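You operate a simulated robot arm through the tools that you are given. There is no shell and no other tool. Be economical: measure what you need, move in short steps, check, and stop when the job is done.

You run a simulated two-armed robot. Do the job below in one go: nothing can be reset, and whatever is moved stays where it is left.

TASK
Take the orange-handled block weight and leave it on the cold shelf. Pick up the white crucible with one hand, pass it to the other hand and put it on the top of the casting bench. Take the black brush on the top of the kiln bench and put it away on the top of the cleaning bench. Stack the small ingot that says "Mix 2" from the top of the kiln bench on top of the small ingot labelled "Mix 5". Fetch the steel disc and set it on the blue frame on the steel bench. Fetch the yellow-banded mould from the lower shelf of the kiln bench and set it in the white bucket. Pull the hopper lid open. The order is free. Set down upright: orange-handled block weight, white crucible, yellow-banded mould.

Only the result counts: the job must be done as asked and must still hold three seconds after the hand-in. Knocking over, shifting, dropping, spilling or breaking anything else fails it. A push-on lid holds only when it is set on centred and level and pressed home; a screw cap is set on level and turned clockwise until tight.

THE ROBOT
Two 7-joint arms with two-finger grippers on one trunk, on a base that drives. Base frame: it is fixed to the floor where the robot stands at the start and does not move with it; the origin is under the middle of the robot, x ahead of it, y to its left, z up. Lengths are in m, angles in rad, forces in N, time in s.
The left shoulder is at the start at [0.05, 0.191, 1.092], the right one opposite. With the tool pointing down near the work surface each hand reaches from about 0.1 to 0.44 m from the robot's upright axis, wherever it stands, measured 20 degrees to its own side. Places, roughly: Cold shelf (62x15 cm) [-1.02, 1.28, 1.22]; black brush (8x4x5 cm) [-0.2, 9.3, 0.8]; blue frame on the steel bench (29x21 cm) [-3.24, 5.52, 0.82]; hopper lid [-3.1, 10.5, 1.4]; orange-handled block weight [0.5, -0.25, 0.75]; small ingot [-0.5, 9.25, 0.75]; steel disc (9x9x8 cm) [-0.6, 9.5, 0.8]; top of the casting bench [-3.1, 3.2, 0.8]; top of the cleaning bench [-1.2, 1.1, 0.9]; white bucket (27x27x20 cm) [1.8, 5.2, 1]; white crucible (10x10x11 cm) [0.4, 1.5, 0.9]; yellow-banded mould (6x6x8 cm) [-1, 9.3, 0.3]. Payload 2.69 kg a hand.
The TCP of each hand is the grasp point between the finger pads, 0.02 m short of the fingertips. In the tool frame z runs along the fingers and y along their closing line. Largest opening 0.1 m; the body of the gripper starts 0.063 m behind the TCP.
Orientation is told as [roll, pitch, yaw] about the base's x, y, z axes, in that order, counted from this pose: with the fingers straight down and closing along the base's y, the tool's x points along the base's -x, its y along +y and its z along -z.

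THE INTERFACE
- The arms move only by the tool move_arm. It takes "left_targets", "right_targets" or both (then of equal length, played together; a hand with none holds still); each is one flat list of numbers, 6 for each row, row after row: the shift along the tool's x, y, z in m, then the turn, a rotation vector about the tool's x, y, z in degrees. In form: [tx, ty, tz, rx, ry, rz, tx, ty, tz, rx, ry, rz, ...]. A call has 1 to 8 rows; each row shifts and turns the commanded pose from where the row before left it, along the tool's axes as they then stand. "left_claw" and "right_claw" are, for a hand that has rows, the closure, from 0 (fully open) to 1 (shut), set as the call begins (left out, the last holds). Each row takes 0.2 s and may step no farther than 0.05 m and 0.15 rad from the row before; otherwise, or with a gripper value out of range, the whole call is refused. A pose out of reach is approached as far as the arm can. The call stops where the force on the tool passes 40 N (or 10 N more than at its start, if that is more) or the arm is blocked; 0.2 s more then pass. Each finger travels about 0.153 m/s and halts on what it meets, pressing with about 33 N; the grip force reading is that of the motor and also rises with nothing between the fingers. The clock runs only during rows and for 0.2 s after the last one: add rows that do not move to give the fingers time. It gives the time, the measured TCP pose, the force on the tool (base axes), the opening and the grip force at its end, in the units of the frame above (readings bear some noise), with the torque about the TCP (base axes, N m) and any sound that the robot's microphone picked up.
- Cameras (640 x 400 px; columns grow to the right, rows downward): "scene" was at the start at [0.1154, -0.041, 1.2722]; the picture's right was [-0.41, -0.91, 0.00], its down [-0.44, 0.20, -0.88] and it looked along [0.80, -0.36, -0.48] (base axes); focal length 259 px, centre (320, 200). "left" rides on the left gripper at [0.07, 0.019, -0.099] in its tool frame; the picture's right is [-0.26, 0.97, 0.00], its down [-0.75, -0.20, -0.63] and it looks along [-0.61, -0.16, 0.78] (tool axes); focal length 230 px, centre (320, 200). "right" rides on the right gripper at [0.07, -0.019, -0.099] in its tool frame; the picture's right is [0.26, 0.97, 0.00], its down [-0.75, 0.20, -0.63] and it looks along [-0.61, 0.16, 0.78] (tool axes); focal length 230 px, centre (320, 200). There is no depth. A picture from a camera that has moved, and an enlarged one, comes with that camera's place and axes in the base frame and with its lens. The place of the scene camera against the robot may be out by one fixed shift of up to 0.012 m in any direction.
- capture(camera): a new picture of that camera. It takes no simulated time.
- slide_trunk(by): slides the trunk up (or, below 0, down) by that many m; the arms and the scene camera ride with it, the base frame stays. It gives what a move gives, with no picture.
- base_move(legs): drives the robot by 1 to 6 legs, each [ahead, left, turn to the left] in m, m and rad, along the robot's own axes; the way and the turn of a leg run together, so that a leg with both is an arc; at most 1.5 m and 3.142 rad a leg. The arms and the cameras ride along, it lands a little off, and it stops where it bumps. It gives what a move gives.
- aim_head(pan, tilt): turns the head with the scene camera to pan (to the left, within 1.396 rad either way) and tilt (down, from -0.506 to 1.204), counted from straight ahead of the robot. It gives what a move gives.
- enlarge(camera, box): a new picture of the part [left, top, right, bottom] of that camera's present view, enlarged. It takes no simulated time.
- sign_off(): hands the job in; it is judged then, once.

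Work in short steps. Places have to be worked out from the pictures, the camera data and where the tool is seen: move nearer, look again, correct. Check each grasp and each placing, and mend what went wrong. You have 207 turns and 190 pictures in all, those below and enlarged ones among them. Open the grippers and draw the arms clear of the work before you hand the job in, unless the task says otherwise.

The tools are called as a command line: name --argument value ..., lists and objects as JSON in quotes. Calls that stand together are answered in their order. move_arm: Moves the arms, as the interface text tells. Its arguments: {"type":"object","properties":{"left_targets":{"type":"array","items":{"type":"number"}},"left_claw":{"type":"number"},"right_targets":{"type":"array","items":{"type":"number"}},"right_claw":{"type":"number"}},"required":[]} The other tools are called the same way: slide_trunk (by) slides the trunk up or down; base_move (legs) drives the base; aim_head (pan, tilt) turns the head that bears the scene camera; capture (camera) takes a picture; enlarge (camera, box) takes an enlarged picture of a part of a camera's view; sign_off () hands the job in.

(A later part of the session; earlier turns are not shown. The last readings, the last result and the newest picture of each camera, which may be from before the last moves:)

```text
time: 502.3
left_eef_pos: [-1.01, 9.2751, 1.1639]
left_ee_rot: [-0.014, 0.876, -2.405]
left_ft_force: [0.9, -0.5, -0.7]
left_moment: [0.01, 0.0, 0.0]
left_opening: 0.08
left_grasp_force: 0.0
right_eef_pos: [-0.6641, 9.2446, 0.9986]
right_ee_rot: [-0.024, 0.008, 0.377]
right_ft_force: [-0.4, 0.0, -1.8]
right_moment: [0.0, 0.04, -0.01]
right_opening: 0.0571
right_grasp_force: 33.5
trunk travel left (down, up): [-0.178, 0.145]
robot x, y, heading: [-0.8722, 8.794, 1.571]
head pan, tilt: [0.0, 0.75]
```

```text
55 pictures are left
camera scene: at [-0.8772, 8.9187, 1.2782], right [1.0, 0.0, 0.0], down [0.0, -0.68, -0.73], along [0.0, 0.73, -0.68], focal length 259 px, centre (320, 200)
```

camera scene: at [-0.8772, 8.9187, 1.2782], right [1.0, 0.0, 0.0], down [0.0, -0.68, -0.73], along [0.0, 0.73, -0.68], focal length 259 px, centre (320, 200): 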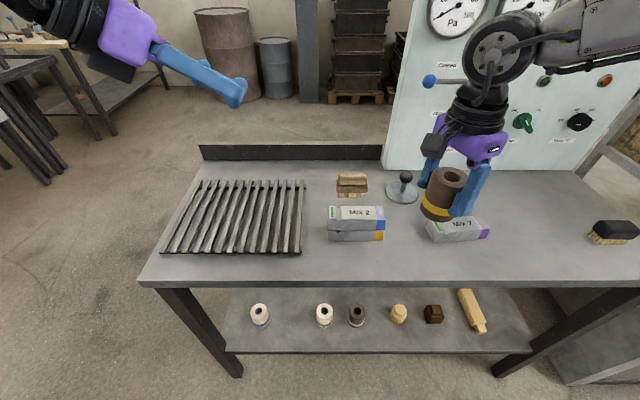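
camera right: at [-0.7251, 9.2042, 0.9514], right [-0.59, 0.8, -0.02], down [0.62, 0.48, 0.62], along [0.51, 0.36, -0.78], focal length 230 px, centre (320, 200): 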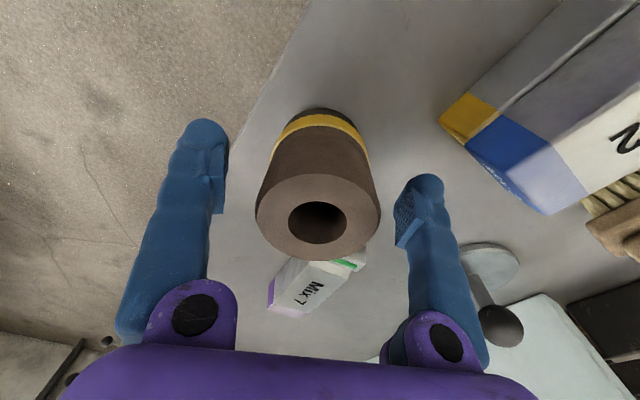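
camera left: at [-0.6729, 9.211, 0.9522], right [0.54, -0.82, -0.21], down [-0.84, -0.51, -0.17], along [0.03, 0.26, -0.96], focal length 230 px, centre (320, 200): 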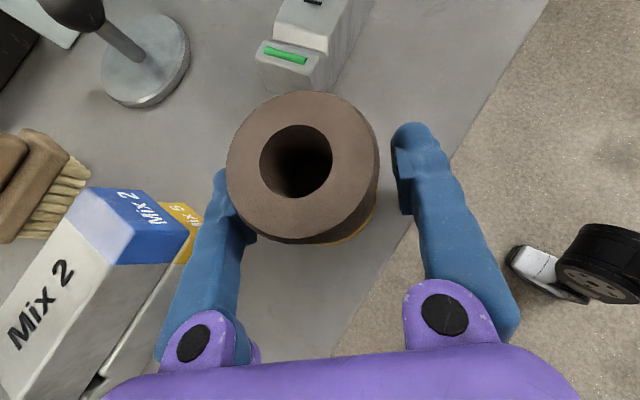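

Mould is held upright in the right hand (grip height 5.2 cm above its base). Disc knob is at (−0.646,9.469,0.855). I raise the right hand, move the base right, and extend the left hand over the knob.

move_arm --right_targets '[0, 0, -0.05, 0, 0, 0, 0, 0, -0.05, 0, 0, 0, 0, 0, -0.05, 0, 0, 0, 0, 0, -0.05, 0, 0, 0, 0, 0, 0, 0, 0, 0]'

base_move --legs '[[0.046, -0.272, 0]]'

move_arm --left_targets '[0.022, -0.0096, 0.026, 0, 0, 0, 0.022, -0.0096, 0.026, 0, 0, 0, 0.022, -0.0096, 0.026, 0, 0, 0, 0.022, -0.0096, 0.026, 0, 0, 0, 0.022, -0.0096, 0.026, 0, 0, 0, 0, 0, 0, 0, 0, 0]' --left_claw 0.3

capture --camera "left"

```text
time: 503.5
left_eef_pos: [-1.0088, 9.2751, 1.1635]
left_ee_rot: [-0.012, 0.877, -2.405]
left_ft_force: [-0.2, 0.3, 0.2]
left_moment: [0.01, 0.03, 0.0]
left_opening: 0.0802
left_grasp_force: 0.0
right_eef_pos: [-0.6641, 9.251, 1.1983]
right_ee_rot: [-0.022, 0.007, 0.375]
right_ft_force: [-0.3, 0.2, -2.4]
right_moment: [0.01, 0.0, -0.01]
right_opening: 0.0564
right_grasp_force: 32.8
trunk travel left (down, up): [-0.178, 0.145]
robot x, y, heading: [-0.873, 8.7985, 1.572]
head pan, tilt: [0.0, 0.75]
```

```text
time: 506.5
left_eef_pos: [-0.7393, 9.3216, 1.1625]
left_ee_rot: [-0.014, 0.876, -2.406]
left_ft_force: [-0.5, -0.2, 0.6]
left_moment: [0.01, 0.01, -0.01]
left_opening: 0.0798
left_grasp_force: 0.0
right_eef_pos: [-0.3929, 9.2961, 1.1978]
right_ee_rot: [-0.022, 0.007, 0.376]
right_ft_force: [0.9, -0.3, -2.9]
right_moment: [-0.02, -0.03, 0.0]
right_opening: 0.0566
right_grasp_force: 32.5
trunk travel left (down, up): [-0.178, 0.145]
robot x, y, heading: [-0.5955, 8.8471, 1.575]
head pan, tilt: [0.0, 0.75]
```

```text
time: 507.9
left_eef_pos: [-0.6476, 9.472, 1.1645]
left_ee_rot: [-0.014, 0.879, -2.405]
left_ft_force: [0.3, 0.2, 0.0]
left_moment: [-0.01, 0.0, -0.03]
left_opening: 0.0698
left_grasp_force: 0.1
right_eef_pos: [-0.394, 9.294, 1.1978]
right_ee_rot: [-0.023, 0.007, 0.375]
right_ft_force: [-0.3, 0.5, -2.6]
right_moment: [0.02, 0.0, 0.04]
right_opening: 0.0566
right_grasp_force: 33.5
trunk travel left (down, up): [-0.178, 0.145]
robot x, y, heading: [-0.5981, 8.844, 1.566]
head pan, tilt: [0.0, 0.75]
```

```text
54 pictures are left
camera left: at [-0.6579, 9.4363, 1.2818], right [0.53, -0.82, -0.21], down [-0.84, -0.51, -0.17], along [0.04, 0.27, -0.96], focal length 230 px, centre (320, 200)
```

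left: 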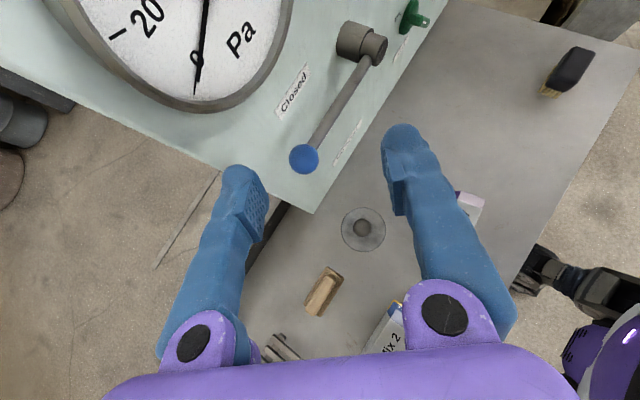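

Knob seen at (−0.643,9.461); the panel's blue lever (≈(−0.61,9.56,1.0)) stays ≥5 cm clear. Fine-shift and lower.

slide_trunk --by -0.17

move_arm --left_targets '[-0.0024, 0.0115, -0.0028, 0, 0, 0, -0.0305, 0, 0.0259, 0, 0, 0, -0.0305, 0, 0.0259, 0, 0, 0, 0, 0, 0, 0, 0, 0]'

capture --camera "left"

capture --camera "scene"

```text
time: 509.8
left_eef_pos: [-0.6473, 9.4721, 0.9936]
left_ee_rot: [-0.014, 0.876, -2.405]
left_ft_force: [-0.1, 0.5, -0.1]
left_moment: [-0.03, 0.0, 0.04]
left_opening: 0.07
left_grasp_force: 0.1
right_eef_pos: [-0.394, 9.2964, 1.0281]
right_ee_rot: [-0.022, 0.008, 0.375]
right_ft_force: [-1.1, 0.3, -1.4]
right_moment: [-0.02, 0.03, 0.01]
right_opening: 0.0564
right_grasp_force: 33.1
trunk travel left (down, up): [-0.008, 0.315]
robot x, y, heading: [-0.598, 8.8447, 1.571]
head pan, tilt: [0.0, 0.75]
```

```text
time: 510.8
left_eef_pos: [-0.6428, 9.4616, 0.9152]
left_ee_rot: [-0.014, 0.877, -2.406]
left_ft_force: [0.3, -0.3, 0.2]
left_moment: [-0.03, 0.02, -0.03]
left_opening: 0.0702
left_grasp_force: 0.0
right_eef_pos: [-0.3937, 9.2963, 1.0277]
right_ee_rot: [-0.024, 0.008, 0.374]
right_ft_force: [-0.4, 0.0, -2.3]
right_moment: [-0.01, 0.0, -0.01]
right_opening: 0.0566
right_grasp_force: 33.1
trunk travel left (down, up): [-0.008, 0.315]
robot x, y, heading: [-0.5955, 8.8458, 1.567]
head pan, tilt: [0.0, 0.75]
```

```text
53 pictures are left
camera left: at [-0.6532, 9.4269, 1.0315], right [0.53, -0.82, -0.21], down [-0.84, -0.51, -0.17], along [0.04, 0.27, -0.96], focal length 230 px, centre (320, 200)
```

left: 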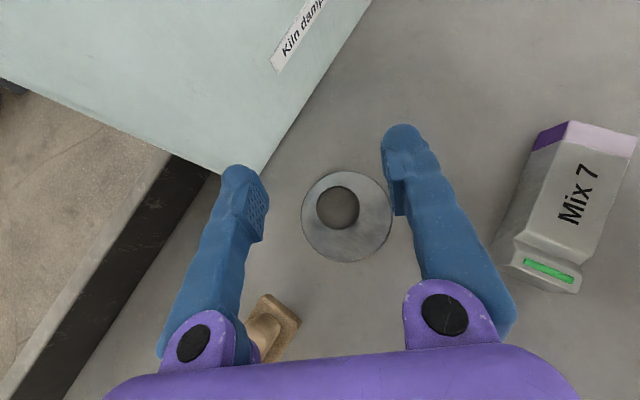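

```text
52 pictures are left
camera scene: at [-0.6064, 8.9643, 1.1083], right [1.0, 0.0, 0.0], down [0.0, -0.68, -0.73], along [0.0, 0.73, -0.68], focal length 259 px, centre (320, 200)
```

scene: 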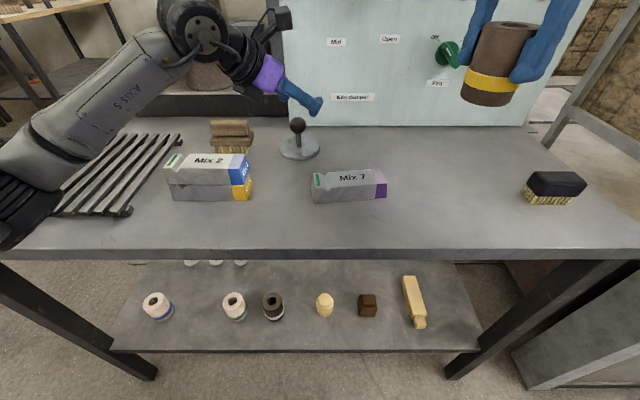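

Knob is centred. Lower 5.7 cm more and close.

move_arm --left_targets '[-0.0217, 0, 0.0184, 0, 0, 0, -0.0217, 0, 0.0184, 0, 0, 0, 0, 0, 0, 0, 0, 0]'

move_arm --left_targets '[0, 0, 0, 0, 0, 0, 0, 0, 0, 0, 0, 0, 0, 0, 0, 0, 0, 0, 0, 0, 0, 0, 0, 0]' --left_claw 1

move_arm --left_targets '[0.0305, 0, -0.0259, 0, 0, 0, 0.0305, 0, -0.0259, 0, 0, 0, 0, 0, 0, 0, 0, 0]'

capture --camera "scene"

```text
time: 511.6
left_eef_pos: [-0.642, 9.4635, 0.8576]
left_ee_rot: [-0.014, 0.875, -2.407]
left_ft_force: [-0.3, 0.7, 0.0]
left_moment: [0.04, 0.0, -0.05]
left_opening: 0.0702
left_grasp_force: 0.1
right_eef_pos: [-0.3932, 9.2958, 1.0271]
right_ee_rot: [-0.022, 0.007, 0.375]
right_ft_force: [0.9, -0.2, -3.0]
right_moment: [0.03, 0.0, 0.0]
right_opening: 0.0563
right_grasp_force: 32.9
trunk travel left (down, up): [-0.008, 0.315]
robot x, y, heading: [-0.5996, 8.8433, 1.569]
head pan, tilt: [0.0, 0.75]
```

```text
time: 512.6
left_eef_pos: [-0.6418, 9.4626, 0.8568]
left_ee_rot: [-0.013, 0.876, -2.404]
left_ft_force: [0.2, 0.1, 0.2]
left_moment: [0.04, -0.01, -0.04]
left_opening: 0.0253
left_grasp_force: 33.1
right_eef_pos: [-0.3945, 9.2962, 1.0269]
right_ee_rot: [-0.023, 0.007, 0.375]
right_ft_force: [-0.3, 0.4, -2.1]
right_moment: [0.0, 0.03, 0.01]
right_opening: 0.0563
right_grasp_force: 33.4
trunk travel left (down, up): [-0.008, 0.315]
robot x, y, heading: [-0.5985, 8.8424, 1.567]
head pan, tilt: [0.0, 0.75]
```

```text
time: 513.4
left_eef_pos: [-0.642, 9.4617, 0.9363]
left_ee_rot: [-0.012, 0.878, -2.404]
left_ft_force: [-0.8, 0.1, -3.5]
left_moment: [-0.01, -0.01, -0.02]
left_opening: 0.0256
left_grasp_force: 33.6
right_eef_pos: [-0.3934, 9.2959, 1.0278]
right_ee_rot: [-0.024, 0.008, 0.375]
right_ft_force: [0.2, -0.3, -2.4]
right_moment: [0.0, 0.01, -0.01]
right_opening: 0.0563
right_grasp_force: 33.4
trunk travel left (down, up): [-0.008, 0.315]
robot x, y, heading: [-0.597, 8.8419, 1.57]
head pan, tilt: [0.0, 0.75]
```

```text
51 pictures are left
camera scene: at [-0.6065, 8.9646, 1.1082], right [1.0, 0.0, 0.0], down [0.0, -0.68, -0.73], along [0.0, 0.73, -0.68], focal length 259 px, centre (320, 200)
```

scene: 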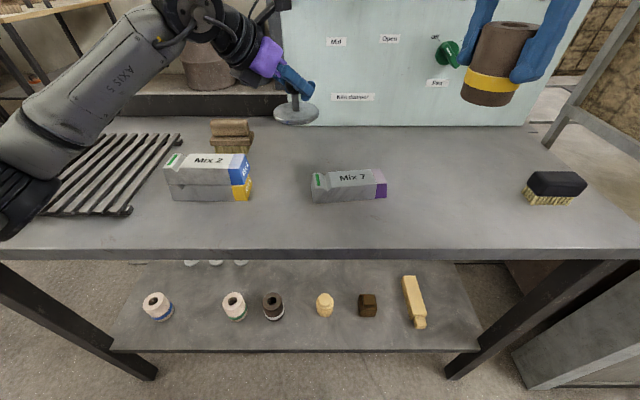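

Disc is held (base 6 cm below TCP). Raise the trunk, back off, retract the left hand for travel.

slide_trunk --by 0.26

base_move --legs '[[-0.45, 0, 0]]'

move_arm --left_targets '[-0.0173, 0.0296, -0.0204, 0, 0, 0, -0.0173, 0.0296, -0.0204, 0, 0, 0, -0.0173, 0.0296, -0.0204, 0, 0, 0, -0.0173, 0.0296, -0.0204, 0, 0, 0, -0.0173, 0.0296, -0.0204, 0, 0, 0, 0, 0, 0, 0, 0, 0]' --right_targets '[0.02, 0, 0, 0, 0, 0, 0.02, 0, 0, 0, 0, 0, 0, 0, 0, 0, 0, 0, 0, 0, 0, 0, 0, 0, 0, 0, 0, 0, 0, 0, 0, 0, 0, 0, 0, 0]'

base_move --legs '[[0, 0, -1.57], [0.73, 0, 0], [0, -0.4, 0]]'

```text
time: 516.1
left_eef_pos: [-0.6414, 9.4605, 1.1958]
left_ee_rot: [-0.014, 0.875, -2.403]
left_ft_force: [-0.4, -0.5, -3.1]
left_moment: [0.03, -0.01, -0.01]
left_opening: 0.0256
left_grasp_force: 33.1
right_eef_pos: [-0.3934, 9.2965, 1.2875]
right_ee_rot: [-0.023, 0.006, 0.375]
right_ft_force: [-0.1, 0.2, -1.8]
right_moment: [0.03, 0.01, 0.04]
right_opening: 0.0563
right_grasp_force: 32.9
trunk travel left (down, up): [-0.268, 0.055]
robot x, y, heading: [-0.5995, 8.8436, 1.569]
head pan, tilt: [0.0, 0.75]
```

```text
time: 518.8
left_eef_pos: [-0.6443, 9.009, 1.1978]
left_ee_rot: [-0.014, 0.878, -2.402]
left_ft_force: [-0.2, -0.4, -3.2]
left_moment: [0.01, 0.03, 0.03]
left_opening: 0.0256
left_grasp_force: 32.8
right_eef_pos: [-0.395, 8.8451, 1.2874]
right_ee_rot: [-0.023, 0.008, 0.378]
right_ft_force: [0.1, 0.0, -2.8]
right_moment: [0.0, 0.0, 0.0]
right_opening: 0.0563
right_grasp_force: 32.8
trunk travel left (down, up): [-0.268, 0.055]
robot x, y, heading: [-0.6003, 8.3973, 1.573]
head pan, tilt: [0.0, 0.75]
```

```text
time: 520.2
left_eef_pos: [-0.6408, 8.8103, 1.1944]
left_ee_rot: [-0.01, 0.877, -2.4]
left_ft_force: [-1.0, -0.7, -4.5]
left_moment: [0.03, -0.02, 0.0]
left_opening: 0.0255
left_grasp_force: 33.0
right_eef_pos: [-0.4277, 8.8286, 1.2861]
right_ee_rot: [-0.024, 0.008, 0.378]
right_ft_force: [-0.6, 0.7, -2.2]
right_moment: [-0.03, 0.04, 0.02]
right_opening: 0.0557
right_grasp_force: 33.4
right hand out of reach, approached as far as the arm can: row 2
trunk travel left (down, up): [-0.268, 0.055]
robot x, y, heading: [-0.6003, 8.3892, 1.568]
head pan, tilt: [0.0, 0.75]
```

```text
time: 531.7
left_eef_pos: [0.5399, 8.0187, 1.1943]
left_ee_rot: [-0.014, 0.877, 2.296]
left_ft_force: [-0.2, -0.3, -3.4]
left_moment: [0.03, -0.02, -0.01]
left_opening: 0.0254
left_grasp_force: 32.8
right_eef_pos: [0.5557, 7.8032, 1.2871]
right_ee_rot: [-0.023, 0.008, -1.207]
right_ft_force: [-0.5, -0.1, -2.6]
right_moment: [0.06, 0.02, 0.02]
right_opening: 0.0556
right_grasp_force: 33.1
trunk travel left (down, up): [-0.268, 0.055]
robot x, y, heading: [0.1213, 7.9834, -0.009]
head pan, tilt: [0.0, 0.75]
```

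Strafe right down the aisle to y≈5.1, then look toward the bucket.

base_move --legs '[[0, -0.05, 0.009], [0, -1.4, 0], [0, -1.35, 0]]'

aim_head --pan 0.0 --tilt 0.35

capture --camera "scene"

```text
time: 556.5
left_eef_pos: [0.5357, 5.2236, 1.1941]
left_ee_rot: [-0.012, 0.878, 2.308]
left_ft_force: [0.5, -0.3, -4.5]
left_moment: [0.01, -0.02, 0.03]
left_opening: 0.0251
left_grasp_force: 33.3
right_eef_pos: [0.5514, 5.01, 1.2859]
right_ee_rot: [-0.025, 0.006, -1.194]
right_ft_force: [-0.3, 0.4, -2.2]
right_moment: [0.0, 0.01, 0.01]
right_opening: 0.0558
right_grasp_force: 32.9
trunk travel left (down, up): [-0.268, 0.055]
robot x, y, heading: [0.1169, 5.1829, 0.005]
head pan, tilt: [0.0, 0.75]
```

```text
time: 557.4
left_eef_pos: [0.5345, 5.2237, 1.1938]
left_ee_rot: [-0.011, 0.877, 2.31]
left_ft_force: [0.2, -0.2, -3.2]
left_moment: [-0.01, -0.04, 0.01]
left_opening: 0.025
left_grasp_force: 32.8
right_eef_pos: [0.5524, 5.0082, 1.2862]
right_ee_rot: [-0.024, 0.007, -1.196]
right_ft_force: [-0.1, -0.9, -2.6]
right_moment: [-0.05, 0.0, -0.01]
right_opening: 0.0557
right_grasp_force: 33.0
trunk travel left (down, up): [-0.268, 0.055]
robot x, y, heading: [0.1186, 5.1866, -0.001]
head pan, tilt: [0.0, 0.351]
```

```text
50 pictures are left
camera scene: at [0.2438, 5.1787, 1.4038], right [0.0, -1.0, 0.0], down [-0.34, 0.0, -0.94], along [0.94, 0.0, -0.34], focal length 259 px, centre (320, 200)
```

scene: 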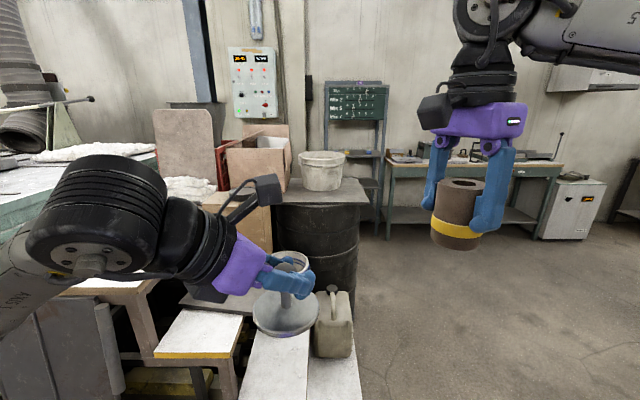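

The bucket (rim z≈1.117, bottom ≈0.91) stands on a drum at about (1.8,5.17); a platform blocks its front, so I approach from the −y side: strafe right, drive ahead, and turn left to face +y.

base_move --legs '[[0, -0.67, 0], [1.45, 0, 0], [0, 0, 1.57]]'

aim_head --pan -0.1 --tilt 0.55

capture --camera "scene"

```text
time: 574.3
left_eef_pos: [1.5398, 4.9296, 1.1947]
left_ee_rot: [-0.013, 0.877, -2.415]
left_ft_force: [0.0, 0.1, -3.3]
left_moment: [0.02, -0.01, -0.02]
left_opening: 0.0248
left_grasp_force: 32.9
right_eef_pos: [1.7537, 4.9456, 1.2863]
right_ee_rot: [-0.025, 0.007, 0.363]
right_ft_force: [0.2, 0.3, -2.7]
right_moment: [0.03, 0.02, 0.0]
right_opening: 0.056
right_grasp_force: 33.0
trunk travel left (down, up): [-0.268, 0.055]
robot x, y, heading: [1.5758, 4.5143, 1.556]
head pan, tilt: [0.0, 0.351]
```

```text
time: 575.1
left_eef_pos: [1.5404, 4.9302, 1.195]
left_ee_rot: [-0.012, 0.876, -2.415]
left_ft_force: [-0.4, -0.6, -3.6]
left_moment: [0.01, -0.01, 0.0]
left_opening: 0.0249
left_grasp_force: 32.7
right_eef_pos: [1.7531, 4.9447, 1.2868]
right_ee_rot: [-0.026, 0.008, 0.363]
right_ft_force: [-0.6, 0.1, -1.6]
right_moment: [0.02, -0.01, 0.01]
right_opening: 0.0558
right_grasp_force: 32.6
trunk travel left (down, up): [-0.268, 0.055]
robot x, y, heading: [1.5788, 4.512, 1.561]
head pan, tilt: [-0.099, 0.55]
```

```text
49 pictures are left
camera scene: at [1.5787, 4.6386, 1.3857], right [0.99, -0.11, 0.0], down [-0.06, -0.52, -0.85], along [0.1, 0.85, -0.52], focal length 259 px, centre (320, 200)
```

scene: 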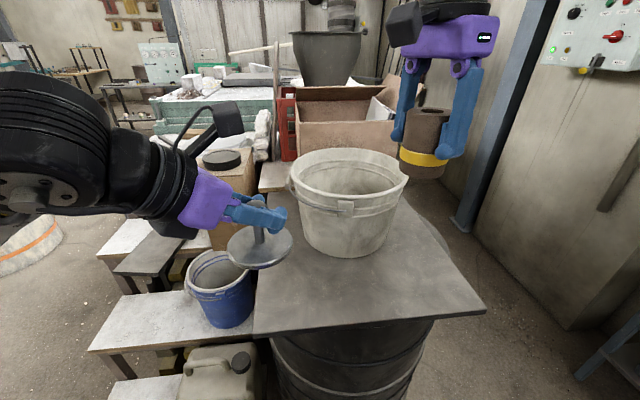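

Bucket centre ≈(1.71,5.18), rim z≈1.12. I raise the left hand (disc) for clearance, move the base in, and extend the right hand over the bucket.

move_arm --left_targets '[0.0328, 0, -0.0278, 0, 0, 0, 0.0328, 0, -0.0278, 0, 0, 0, 0.0328, 0, -0.0278, 0, 0, 0, 0, 0, 0, 0, 0, 0]'

base_move --legs '[[0.08, 0.055, 0.01]]'

```text
time: 576.1
left_eef_pos: [1.5391, 4.9291, 1.3248]
left_ee_rot: [-0.013, 0.874, -2.415]
left_ft_force: [-0.9, -0.3, -3.0]
left_moment: [-0.01, -0.02, 0.0]
left_opening: 0.0247
left_grasp_force: 33.1
right_eef_pos: [1.7532, 4.9451, 1.2859]
right_ee_rot: [-0.024, 0.008, 0.363]
right_ft_force: [0.7, -0.8, -2.4]
right_moment: [0.02, 0.0, -0.03]
right_opening: 0.056
right_grasp_force: 33.2
trunk travel left (down, up): [-0.268, 0.055]
robot x, y, heading: [1.5743, 4.5142, 1.555]
head pan, tilt: [-0.099, 0.55]
```

```text
time: 577.2
left_eef_pos: [1.4834, 5.0084, 1.3237]
left_ee_rot: [-0.013, 0.877, -2.406]
left_ft_force: [0.2, 0.5, -3.2]
left_moment: [-0.01, 0.0, -0.03]
left_opening: 0.0251
left_grasp_force: 32.3
right_eef_pos: [1.6954, 5.0269, 1.2863]
right_ee_rot: [-0.025, 0.007, 0.371]
right_ft_force: [0.2, -0.3, -2.5]
right_moment: [-0.01, 0.01, 0.04]
right_opening: 0.0559
right_grasp_force: 32.9
trunk travel left (down, up): [-0.268, 0.055]
robot x, y, heading: [1.5223, 4.595, 1.571]
head pan, tilt: [-0.099, 0.55]
```

Extend the right hand 11 cm into position over the bucket and look.

move_arm --right_targets '[-0.0183, 0.0333, 0, 0, 0, 0, -0.0183, 0.0333, 0, 0, 0, 0, -0.0183, 0.0333, 0, 0, 0, 0, 0, 0, 0, 0, 0, 0]'

capture --camera "right"

capture --camera "scene"

```text
time: 578.2
left_eef_pos: [1.4821, 5.0074, 1.3234]
left_ee_rot: [-0.014, 0.877, -2.406]
left_ft_force: [-0.8, -0.2, -3.0]
left_moment: [-0.03, 0.02, 0.0]
left_opening: 0.0249
left_grasp_force: 33.2
right_eef_pos: [1.7436, 5.0987, 1.2689]
right_ee_rot: [-0.021, 0.009, 0.376]
right_ft_force: [-0.3, 0.3, -2.3]
right_moment: [-0.01, -0.01, 0.0]
right_opening: 0.0557
right_grasp_force: 33.0
right hand out of reach, approached as far as the arm can: row 1, 2, 3
trunk travel left (down, up): [-0.268, 0.055]
robot x, y, heading: [1.5211, 4.5925, 1.567]
head pan, tilt: [-0.099, 0.55]
```

```text
48 pictures are left
camera right: at [1.6834, 5.0594, 1.3682], right [-0.59, 0.81, -0.02], down [0.62, 0.48, 0.62], along [0.51, 0.35, -0.78], focal length 230 px, centre (320, 200)
```

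right: 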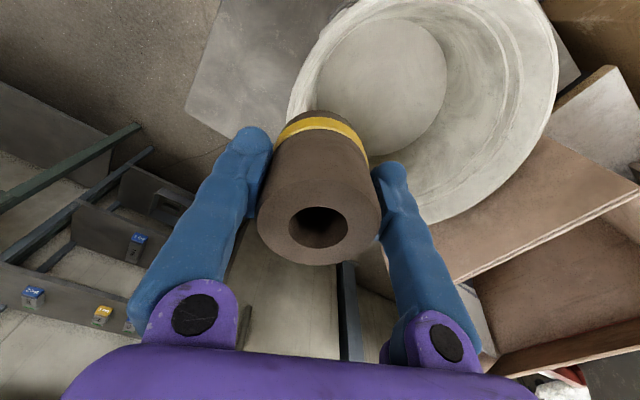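

```text
47 pictures are left
camera scene: at [1.5229, 4.718, 1.3857], right [0.99, -0.1, 0.0], down [-0.05, -0.52, -0.85], along [0.09, 0.85, -0.52], focal length 259 px, centre (320, 200)
```

scene: 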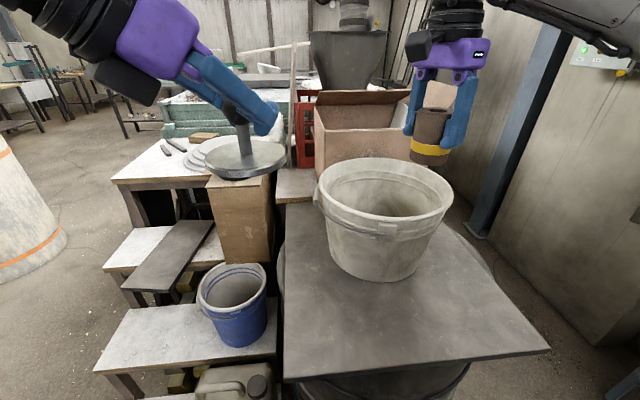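

The hand is ~10 cm off the bucket centre (≈(1.695,5.185)) at its reach limit. I nudge the base 6 cm ahead and 3.5 cm left.

base_move --legs '[[0.06, 0.035, 0]]'

capture --camera "right"

```text
time: 579.1
left_eef_pos: [1.4696, 5.0307, 1.3205]
left_ee_rot: [-0.011, 0.872, -2.406]
left_ft_force: [-0.9, 1.0, -3.8]
left_moment: [-0.03, -0.08, -0.06]
left_opening: 0.0247
left_grasp_force: 33.1
right_eef_pos: [1.7329, 5.1234, 1.269]
right_ee_rot: [-0.029, 0.006, 0.37]
right_ft_force: [-0.2, -0.1, -2.4]
right_moment: [-0.07, -0.03, 0.01]
right_opening: 0.0558
right_grasp_force: 33.5
trunk travel left (down, up): [-0.268, 0.055]
robot x, y, heading: [1.509, 4.6146, 1.565]
head pan, tilt: [-0.099, 0.55]
stopped in leg 1: the robot was blocked; the commanded pose is now the measured one
```

```text
46 pictures are left
camera right: at [1.6715, 5.0828, 1.367], right [-0.59, 0.81, -0.02], down [0.62, 0.48, 0.62], along [0.51, 0.35, -0.79], focal length 230 px, centre (320, 200)
```

right: 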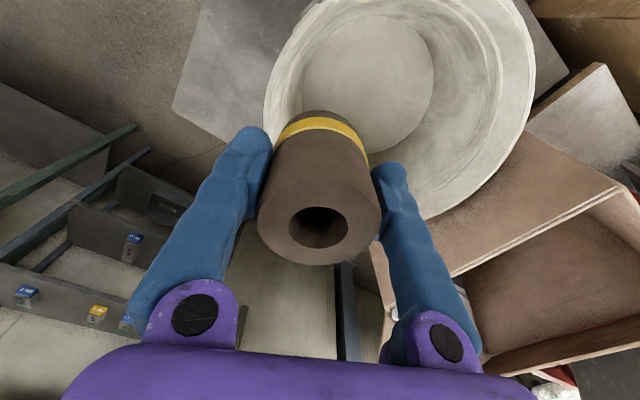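

Bumped the board/drum lightly; bucket unchanged at (1.69,5.195). Lowering slightly should gain reach: go down 6 cm (mould still above rim) and push toward the centre.

move_arm --right_targets '[0, 0, 0.03, 0, 0, 0, 0, 0, 0.03, 0, 0, 0, 0.006, 0.02, 0, 0, 0, 0, 0.006, 0.02, 0, 0, 0, 0, 0.006, 0.02, 0, 0, 0, 0, 0, 0, 0, 0, 0, 0]'

```text
time: 580.5
left_eef_pos: [1.4707, 5.0267, 1.3238]
left_ee_rot: [-0.017, 0.877, -2.412]
left_ft_force: [-0.6, 0.0, -3.3]
left_moment: [-0.01, -0.01, 0.01]
left_opening: 0.0247
left_grasp_force: 33.1
right_eef_pos: [1.7224, 5.1354, 1.2087]
right_ee_rot: [-0.023, 0.009, 0.37]
right_ft_force: [0.4, 0.6, -3.1]
right_moment: [0.01, 0.03, -0.01]
right_opening: 0.056
right_grasp_force: 32.6
right hand out of reach, approached as far as the arm can: row 4, 5
trunk travel left (down, up): [-0.268, 0.055]
robot x, y, heading: [1.5111, 4.6069, 1.563]
head pan, tilt: [-0.099, 0.55]
```

Still 7 cm off. Rotating the robot ~13° left brings the right shoulder forward; I raise slightly, rotate, then move the hand right to the bucket centre.

slide_trunk --by 0.03

base_move --legs '[[0, 0, 0.24]]'

move_arm --right_targets '[-0.023, -0.016, 0, 0, 0, 0, -0.023, -0.016, 0, 0, 0, 0, -0.023, -0.016, 0, 0, 0, 0, -0.023, -0.016, 0, 0, 0, 0, 0, 0, 0, 0, 0, 0]'

capture --camera "right"

```text
time: 581.2
left_eef_pos: [1.4717, 5.0283, 1.3536]
left_ee_rot: [-0.015, 0.878, -2.412]
left_ft_force: [-0.1, 0.7, -3.4]
left_moment: [0.0, -0.03, 0.01]
left_opening: 0.0247
left_grasp_force: 32.7
right_eef_pos: [1.7224, 5.135, 1.2399]
right_ee_rot: [-0.023, 0.009, 0.37]
right_ft_force: [0.9, -0.1, -2.3]
right_moment: [0.0, 0.04, 0.0]
right_opening: 0.056
right_grasp_force: 33.3
trunk travel left (down, up): [-0.298, 0.025]
robot x, y, heading: [1.5075, 4.612, 1.566]
head pan, tilt: [-0.099, 0.55]
```

```text
time: 582.5
left_eef_pos: [1.3747, 5.0062, 1.3538]
left_ee_rot: [-0.016, 0.877, -2.174]
left_ft_force: [-0.5, 0.2, -3.2]
left_moment: [0.02, -0.04, 0.03]
left_opening: 0.0248
left_grasp_force: 32.8
right_eef_pos: [1.5933, 5.1697, 1.2405]
right_ee_rot: [-0.023, 0.008, 0.605]
right_ft_force: [-0.1, 0.0, -2.0]
right_moment: [-0.01, 0.0, 0.0]
right_opening: 0.0562
right_grasp_force: 33.7
trunk travel left (down, up): [-0.298, 0.025]
robot x, y, heading: [1.5067, 4.6101, 1.802]
head pan, tilt: [-0.099, 0.55]
```

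```text
time: 583.6
left_eef_pos: [1.3752, 5.0077, 1.3545]
left_ee_rot: [-0.014, 0.875, -2.173]
left_ft_force: [-1.0, 0.1, -3.3]
left_moment: [0.01, -0.06, 0.02]
left_opening: 0.0245
left_grasp_force: 33.1
right_eef_pos: [1.7054, 5.1708, 1.241]
right_ee_rot: [-0.023, 0.011, 0.608]
right_ft_force: [0.2, -0.1, -2.2]
right_moment: [0.0, 0.02, 0.01]
right_opening: 0.0559
right_grasp_force: 32.5
trunk travel left (down, up): [-0.298, 0.025]
robot x, y, heading: [1.5067, 4.6172, 1.804]
head pan, tilt: [-0.099, 0.55]
```

```text
45 pictures are left
camera right: at [1.6555, 5.1175, 1.3393], right [-0.76, 0.65, -0.02], down [0.5, 0.61, 0.62], along [0.41, 0.46, -0.79], focal length 230 px, centre (320, 200)
```

right: 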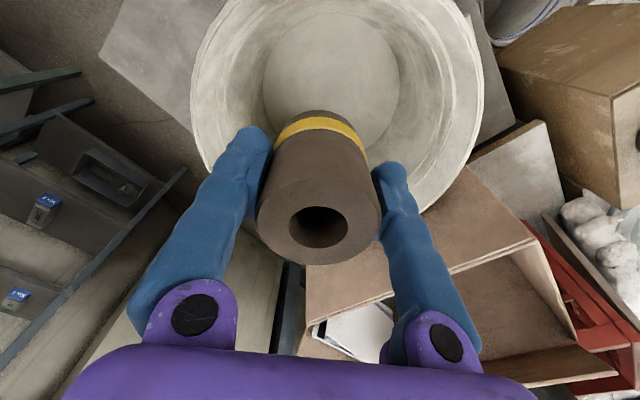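

Centred over the bucket (bottom centre (1.70,5.19)). Lower by trunk 20 cm, then the arm to contact.

slide_trunk --by -0.2

move_arm --right_targets '[0, 0, 0.025, 0, 0, 0, 0, 0, 0.025, 0, 0, 0, 0, 0, 0.006, 0, 0, 0, 0, 0, 0.006, 0, 0, 0, 0, 0, 0, 0, 0, 0]'

capture --camera "right"

```text
time: 585.8
left_eef_pos: [1.3756, 5.0071, 1.1543]
left_ee_rot: [-0.015, 0.877, -2.174]
left_ft_force: [0.2, 0.8, -4.1]
left_moment: [0.0, -0.02, -0.01]
left_opening: 0.0247
left_grasp_force: 32.4
right_eef_pos: [1.7048, 5.1708, 1.0415]
right_ee_rot: [-0.021, 0.005, 0.606]
right_ft_force: [0.0, 0.2, -1.2]
right_moment: [-0.02, 0.0, -0.02]
right_opening: 0.0559
right_grasp_force: 33.0
trunk travel left (down, up): [-0.098, 0.225]
robot x, y, heading: [1.5107, 4.6126, 1.798]
head pan, tilt: [-0.099, 0.55]
```

```text
time: 586.7
left_eef_pos: [1.3741, 5.0057, 1.1533]
left_ee_rot: [-0.015, 0.875, -2.178]
left_ft_force: [-0.6, -0.3, -3.2]
left_moment: [0.03, -0.01, 0.02]
left_opening: 0.0248
left_grasp_force: 33.7
right_eef_pos: [1.7048, 5.1692, 0.9927]
right_ee_rot: [-0.003, 0.005, 0.602]
right_ft_force: [2.3, -2.8, 11.8]
right_moment: [-0.09, -0.12, 0.04]
right_opening: 0.0557
right_grasp_force: 32.8
trunk travel left (down, up): [-0.098, 0.225]
robot x, y, heading: [1.5131, 4.6112, 1.804]
head pan, tilt: [-0.099, 0.55]
stopped in row 4 (right hand): the force on the tool passed its limit at 46 N (the readings are from after the stop); the commanded pose is now the measured one
```

```text
44 pictures are left
camera right: at [1.656, 5.1157, 1.0908], right [-0.76, 0.65, 0.0], down [0.51, 0.59, 0.62], along [0.41, 0.47, -0.78], focal length 230 px, centre (320, 200)
```

right: 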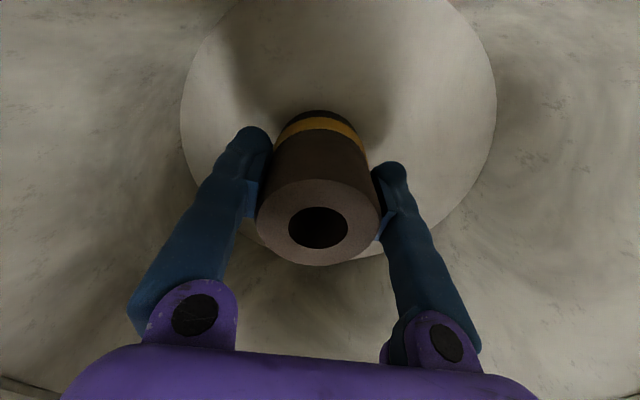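

The mould stands on the bucket bottom. Open to 8 cm and rise straight.

move_arm --right_targets '[0, 0, 0, 0, 0, 0, 0, 0, 0, 0, 0, 0]' --right_claw 0.2

slide_trunk --by 0.22

capture --camera "right"

```text
time: 587.3
left_eef_pos: [1.3749, 5.0068, 1.1545]
left_ee_rot: [-0.016, 0.877, -2.175]
left_ft_force: [-0.1, 0.5, -3.1]
left_moment: [0.03, -0.01, -0.02]
left_opening: 0.0244
left_grasp_force: 33.1
right_eef_pos: [1.705, 5.1722, 0.991]
right_ee_rot: [-0.005, 0.009, 0.601]
right_ft_force: [0.7, -0.4, 0.4]
right_moment: [-0.02, 0.01, 0.02]
right_opening: 0.0802
right_grasp_force: 0.2
trunk travel left (down, up): [-0.098, 0.225]
robot x, y, heading: [1.5102, 4.6109, 1.803]
head pan, tilt: [-0.099, 0.55]
```

```text
time: 589.6
left_eef_pos: [1.3747, 5.007, 1.3742]
left_ee_rot: [-0.015, 0.877, -2.174]
left_ft_force: [0.1, -0.4, -3.5]
left_moment: [0.01, -0.04, 0.02]
left_opening: 0.0244
left_grasp_force: 32.8
right_eef_pos: [1.7059, 5.1714, 1.2102]
right_ee_rot: [-0.008, 0.007, 0.602]
right_ft_force: [0.7, 0.2, -0.4]
right_moment: [0.0, 0.01, -0.03]
right_opening: 0.0799
right_grasp_force: 0.1
trunk travel left (down, up): [-0.318, 0.005]
robot x, y, heading: [1.511, 4.6086, 1.805]
head pan, tilt: [-0.099, 0.55]
```

```text
43 pictures are left
camera right: at [1.6563, 5.1168, 1.3084], right [-0.76, 0.65, -0.01], down [0.51, 0.6, 0.62], along [0.41, 0.47, -0.78], focal length 230 px, centre (320, 200)
```

right: 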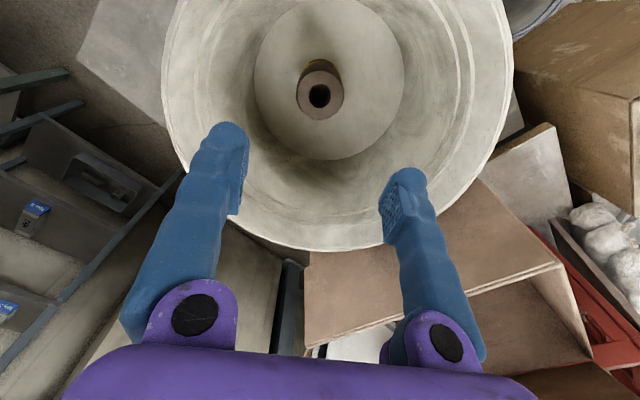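

The mould stands upright in the bucket. Now the disc: I back off and strafe left (west) along y≈4.6 to the end of the steel bench.

base_move --legs '[[-0.1, 0, 0], [0, 0, -0.235], [0, 1.4, 0], [0.17, 1.4, 0], [0, 1.4, 0]]'

aim_head --pan 0.3 --tilt 0.5

capture --camera "scene"

```text
time: 611.1
left_eef_pos: [-0.8284, 5.0577, 1.3724]
left_ee_rot: [-0.011, 0.873, -2.418]
left_ft_force: [-1.1, 0.6, -3.9]
left_moment: [0.02, -0.05, -0.04]
left_opening: 0.0241
left_grasp_force: 33.2
right_eef_pos: [-0.4675, 5.1367, 1.2106]
right_ee_rot: [-0.008, 0.006, 0.358]
right_ft_force: [-0.7, 1.0, -0.3]
right_moment: [-0.01, -0.02, 0.0]
right_opening: 0.0801
right_grasp_force: 0.2
trunk travel left (down, up): [-0.318, 0.005]
robot x, y, heading: [-0.7918, 4.64, 1.558]
head pan, tilt: [-0.099, 0.55]
stopped in leg 4: the robot was blocked; the commanded pose is now the measured one
```

```text
time: 612.0
left_eef_pos: [-0.824, 5.0562, 1.3744]
left_ee_rot: [-0.016, 0.874, -2.421]
left_ft_force: [0.0, -0.9, -3.3]
left_moment: [0.02, -0.05, 0.03]
left_opening: 0.0241
left_grasp_force: 33.0
right_eef_pos: [-0.4634, 5.1343, 1.2101]
right_ee_rot: [-0.006, 0.007, 0.359]
right_ft_force: [-0.5, 0.1, 0.9]
right_moment: [0.01, 0.02, -0.03]
right_opening: 0.0802
right_grasp_force: 0.2
trunk travel left (down, up): [-0.318, 0.005]
robot x, y, heading: [-0.7883, 4.6413, 1.555]
head pan, tilt: [0.3, 0.499]
```

```text
42 pictures are left
camera scene: at [-0.8219, 4.7649, 1.4403], right [0.96, 0.28, 0.0], down [0.14, -0.46, -0.88], along [-0.25, 0.84, -0.48], focal length 259 px, centre (320, 200)
```

scene: 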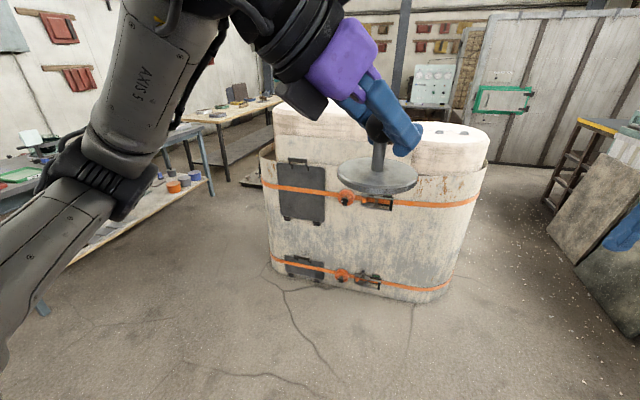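

Touched the blue cart probably (left). I shift back, go 0.27 ahead where I passed before, and continue west.

base_move --legs '[[0, -0.04, 0], [0.27, 0, 0.015], [0, 1.45, 0], [-0.25, 0.45, 0]]'

aim_head --pan 0.35 --tilt 0.5

capture --camera "scene"

```text
time: 631.2
left_eef_pos: [-2.6987, 5.0508, 1.3734]
left_ee_rot: [-0.015, 0.875, -2.389]
left_ft_force: [-0.2, 0.9, -3.3]
left_moment: [0.03, -0.04, 0.02]
left_opening: 0.0237
left_grasp_force: 33.0
right_eef_pos: [-2.3406, 5.1431, 1.2102]
right_ee_rot: [-0.007, 0.009, 0.389]
right_ft_force: [-0.2, -0.6, -0.4]
right_moment: [0.01, 0.02, -0.01]
right_opening: 0.0798
right_grasp_force: 0.2
trunk travel left (down, up): [-0.318, 0.005]
robot x, y, heading: [-2.6476, 4.6391, 1.591]
head pan, tilt: [0.3, 0.499]
```

```text
time: 631.8
left_eef_pos: [-2.6981, 5.0511, 1.373]
left_ee_rot: [-0.016, 0.874, -2.39]
left_ft_force: [0.7, -0.4, -3.6]
left_moment: [0.02, 0.0, -0.03]
left_opening: 0.0237
left_grasp_force: 33.1
right_eef_pos: [-2.3402, 5.1429, 1.2107]
right_ee_rot: [-0.004, 0.008, 0.387]
right_ft_force: [-0.1, -0.4, -0.3]
right_moment: [0.0, 0.0, 0.01]
right_opening: 0.0803
right_grasp_force: 0.1
trunk travel left (down, up): [-0.318, 0.005]
robot x, y, heading: [-2.6491, 4.637, 1.591]
head pan, tilt: [0.351, 0.499]
```

```text
41 pictures are left
camera scene: at [-2.6909, 4.7592, 1.4403], right [0.93, 0.36, 0.0], down [0.17, -0.45, -0.88], along [-0.32, 0.82, -0.48], focal length 259 px, centre (320, 200)
```

scene: 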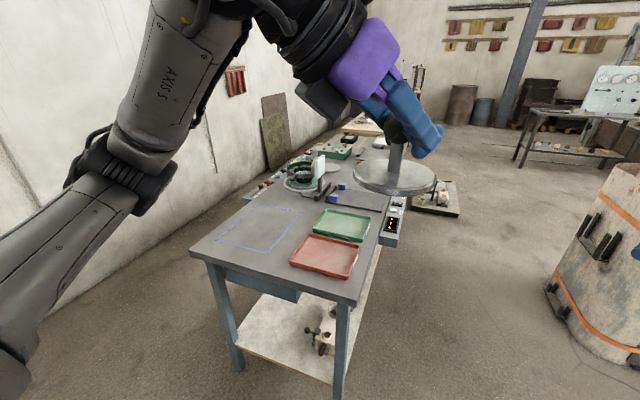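

The blue frame spans x≈−3.38…−3.15, y≈5.38…5.68 (bench end at y≈5.284). I drive to its end and extend the left hand over the frame centre.

base_move --legs '[[0, 0.55, -0.021], [0.27, 0, 0]]'

move_arm --left_targets '[0.018, -0.0307, 0.0212, 0, 0, 0, 0.018, -0.0307, 0.0212, 0, 0, 0, 0.018, -0.0307, 0.0212, 0, 0, 0, 0.018, -0.0307, 0.0212, 0, 0, 0, 0, 0, 0, 0, 0, 0]'

slide_trunk --by -0.25

capture --camera "scene"

capture --camera "left"

```text
time: 638.7
left_eef_pos: [-3.2459, 5.3175, 1.3729]
left_ee_rot: [-0.017, 0.873, -2.41]
left_ft_force: [0.2, 0.4, -3.7]
left_moment: [0.05, -0.05, 0.03]
left_opening: 0.0237
left_grasp_force: 32.6
right_eef_pos: [-2.8866, 5.4019, 1.2099]
right_ee_rot: [-0.007, 0.009, 0.37]
right_ft_force: [-0.1, 0.3, 0.1]
right_moment: [-0.03, -0.02, 0.01]
right_opening: 0.08
right_grasp_force: 0.0
trunk travel left (down, up): [-0.318, 0.005]
robot x, y, heading: [-3.2014, 4.8992, 1.569]
head pan, tilt: [0.351, 0.499]
```

```text
time: 639.9
left_eef_pos: [-3.2467, 5.4821, 1.3755]
left_ee_rot: [-0.015, 0.874, -2.411]
left_ft_force: [-0.7, -1.0, -3.7]
left_moment: [0.02, -0.05, 0.0]
left_opening: 0.0237
left_grasp_force: 33.0
right_eef_pos: [-2.8873, 5.4011, 1.2108]
right_ee_rot: [-0.009, 0.007, 0.369]
right_ft_force: [1.2, 0.0, 0.5]
right_moment: [-0.02, 0.02, 0.01]
right_opening: 0.0802
right_grasp_force: 0.0
trunk travel left (down, up): [-0.318, 0.005]
robot x, y, heading: [-3.2071, 4.9039, 1.572]
head pan, tilt: [0.351, 0.499]
```

```text
time: 642.5
left_eef_pos: [-3.2475, 5.4842, 1.1261]
left_ee_rot: [-0.016, 0.873, -2.408]
left_ft_force: [1.3, -0.1, -3.3]
left_moment: [0.01, -0.05, 0.01]
left_opening: 0.0233
left_grasp_force: 32.9
right_eef_pos: [-2.888, 5.4011, 0.9603]
right_ee_rot: [-0.007, 0.008, 0.371]
right_ft_force: [0.6, 0.6, -1.1]
right_moment: [-0.01, 0.0, -0.02]
right_opening: 0.08
right_grasp_force: 0.1
trunk travel left (down, up): [-0.068, 0.255]
robot x, y, heading: [-3.2064, 4.9055, 1.571]
head pan, tilt: [0.351, 0.499]
```

```text
40 pictures are left
camera scene: at [-3.2445, 5.025, 1.1903], right [0.94, 0.34, 0.0], down [0.16, -0.45, -0.88], along [-0.3, 0.82, -0.48], focal length 259 px, centre (320, 200)
```

scene: 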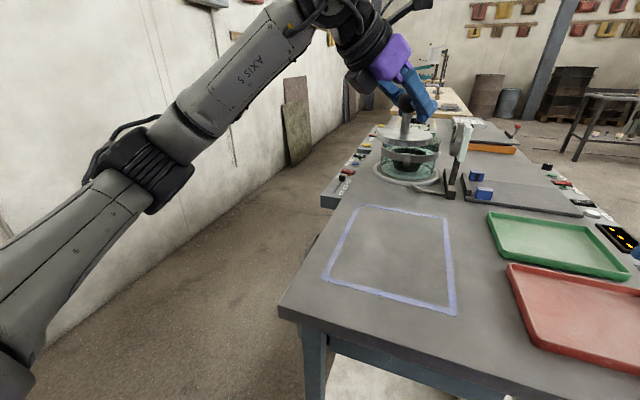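

```text
39 pictures are left
camera left: at [-3.2575, 5.4483, 1.2435], right [0.53, -0.82, -0.21], down [-0.85, -0.51, -0.17], along [0.03, 0.27, -0.96], focal length 230 px, centre (320, 200)
```

left: 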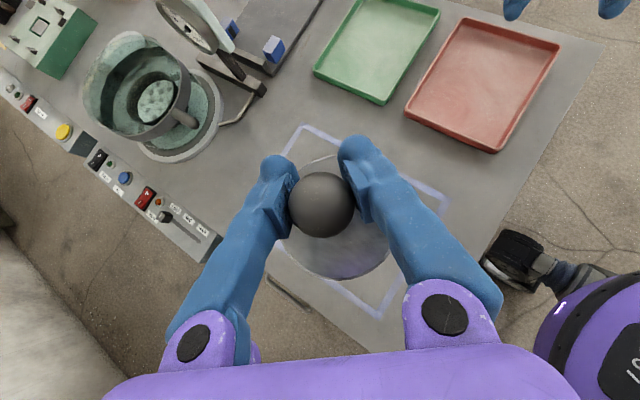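

Disc is over the frame (frame centre ≈(−3.243,5.53)). Shift 3 cm forward and lower.

move_arm --left_targets '[0.013, -0.022, 0.0153, 0, 0, 0, -0.0343, 0, 0.0291, 0, 0, 0, -0.0343, 0, 0.0291, 0, 0, 0, -0.0343, 0, 0.0291, 0, 0, 0, -0.0343, 0, 0.0291, 0, 0, 0, 0, 0, 0, 0, 0, 0]' --right_targets '[0, 0, -0.03, 0, 0, 0, 0, 0, -0.03, 0, 0, 0, 0, 0, -0.03, 0, 0, 0, 0, 0, 0, 0, 0, 0, 0, 0, 0, 0, 0, 0, 0, 0, 0, 0, 0, 0]'

slide_trunk --by -0.05

move_arm --left_targets '[-0.0061, 0, 0.0052, 0, 0, 0, -0.0061, 0, 0.0052, 0, 0, 0, -0.0038, 0, 0.0032, 0, 0, 0, -0.0038, 0, 0.0032, 0, 0, 0, 0, 0, 0, 0, 0, 0]'

```text
time: 643.9
left_eef_pos: [-3.2475, 5.5162, 0.945]
left_ee_rot: [-0.016, 0.876, -2.409]
left_ft_force: [0.4, -0.3, -3.3]
left_moment: [0.03, -0.04, 0.01]
left_opening: 0.0235
left_grasp_force: 33.0
right_eef_pos: [-2.8859, 5.4035, 1.0513]
right_ee_rot: [-0.009, 0.008, 0.37]
right_ft_force: [-0.2, -0.8, 0.6]
right_moment: [0.04, -0.03, -0.01]
right_opening: 0.0798
right_grasp_force: 0.1
trunk travel left (down, up): [-0.068, 0.255]
robot x, y, heading: [-3.2077, 4.9002, 1.57]
head pan, tilt: [0.351, 0.499]
```

```text
time: 644.8
left_eef_pos: [-3.247, 5.5151, 0.8963]
left_ee_rot: [-0.016, 0.874, -2.408]
left_ft_force: [0.2, 0.4, -2.9]
left_moment: [0.04, 0.01, -0.03]
left_opening: 0.0233
left_grasp_force: 32.7
right_eef_pos: [-2.8856, 5.4025, 1.001]
right_ee_rot: [-0.006, 0.009, 0.371]
right_ft_force: [-0.3, -0.6, 0.7]
right_moment: [0.0, 0.02, 0.0]
right_opening: 0.0797
right_grasp_force: 0.0
trunk travel left (down, up): [-0.018, 0.305]
robot x, y, heading: [-3.2067, 4.9023, 1.574]
head pan, tilt: [0.351, 0.499]
```

```text
time: 646.0
left_eef_pos: [-3.249, 5.5152, 0.8744]
left_ee_rot: [-0.024, 0.883, -2.414]
left_ft_force: [0.2, 5.3, 20.7]
left_moment: [-0.65, 0.76, -0.08]
left_opening: 0.0237
left_grasp_force: 33.0
right_eef_pos: [-2.8856, 5.4005, 1.002]
right_ee_rot: [-0.005, 0.007, 0.371]
right_ft_force: [0.0, 0.4, -1.0]
right_moment: [-0.03, 0.0, 0.0]
right_opening: 0.0801
right_grasp_force: 0.0
trunk travel left (down, up): [-0.018, 0.305]
robot x, y, heading: [-3.2044, 4.9015, 1.573]
head pan, tilt: [0.351, 0.499]
```

Contact. Open gently and check that it stands.

move_arm --left_targets '[0, 0, 0, 0, 0, 0, 0, 0, 0, 0, 0, 0]' --left_claw 0.35

capture --camera "left"

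move_arm --left_targets '[0, 0, -0.03, 0, 0, 0, 0, 0, -0.04, 0, 0, 0, 0, 0, -0.05, 0, 0, 0, 0.03, 0, -0.03, 0, 0, 0, 0.035, 0, -0.03, 0, 0, 0, 0.035, 0, -0.03, 0, 0, 0, 0, 0, 0, 0, 0, 0]'

capture --camera "scene"

```text
time: 646.6
left_eef_pos: [-3.2485, 5.5144, 0.8686]
left_ee_rot: [-0.013, 0.874, -2.407]
left_ft_force: [-0.1, 0.3, 0.2]
left_moment: [0.02, -0.02, 0.0]
left_opening: 0.065
left_grasp_force: 0.0
right_eef_pos: [-2.8859, 5.4021, 1.0001]
right_ee_rot: [-0.007, 0.011, 0.369]
right_ft_force: [0.8, 0.7, -0.7]
right_moment: [0.0, 0.01, 0.0]
right_opening: 0.0799
right_grasp_force: 0.0
trunk travel left (down, up): [-0.018, 0.305]
robot x, y, heading: [-3.2072, 4.9024, 1.569]
head pan, tilt: [0.351, 0.499]
```

```text
38 pictures are left
camera left: at [-3.2583, 5.48, 0.9863], right [0.53, -0.82, -0.21], down [-0.85, -0.51, -0.17], along [0.03, 0.27, -0.96], focal length 230 px, centre (320, 200)
```

left: 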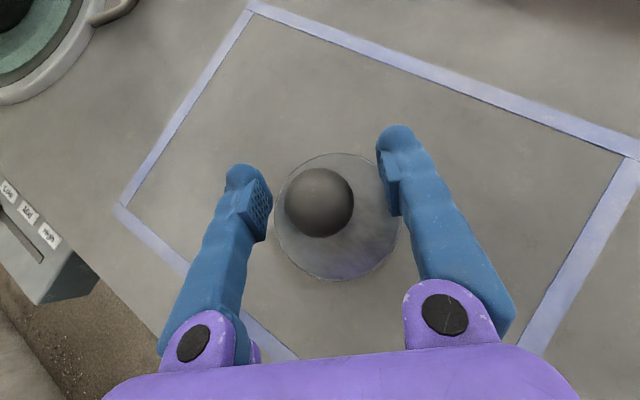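

```text
time: 648.2
left_eef_pos: [-3.3183, 5.4491, 1.0815]
left_ee_rot: [-0.016, 0.875, -2.411]
left_ft_force: [-0.9, 0.2, -0.8]
left_moment: [0.0, 0.02, -0.02]
left_opening: 0.0651
left_grasp_force: 0.0
right_eef_pos: [-2.8869, 5.4022, 1.0006]
right_ee_rot: [-0.006, 0.008, 0.371]
right_ft_force: [-0.5, 0.3, -0.7]
right_moment: [-0.01, 0.01, 0.01]
right_opening: 0.0797
right_grasp_force: 0.0
trunk travel left (down, up): [-0.018, 0.305]
robot x, y, heading: [-3.205, 4.8989, 1.573]
head pan, tilt: [0.351, 0.499]
```

```text
37 pictures are left
camera scene: at [-3.2445, 5.0249, 1.1403], right [0.94, 0.34, 0.0], down [0.16, -0.45, -0.88], along [-0.3, 0.82, -0.48], focal length 259 px, centre (320, 200)
```

scene: 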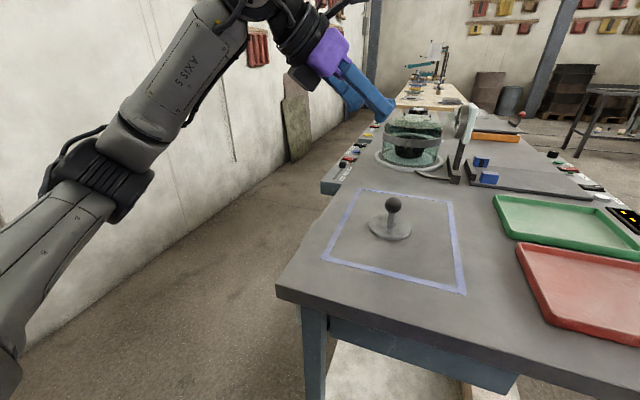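

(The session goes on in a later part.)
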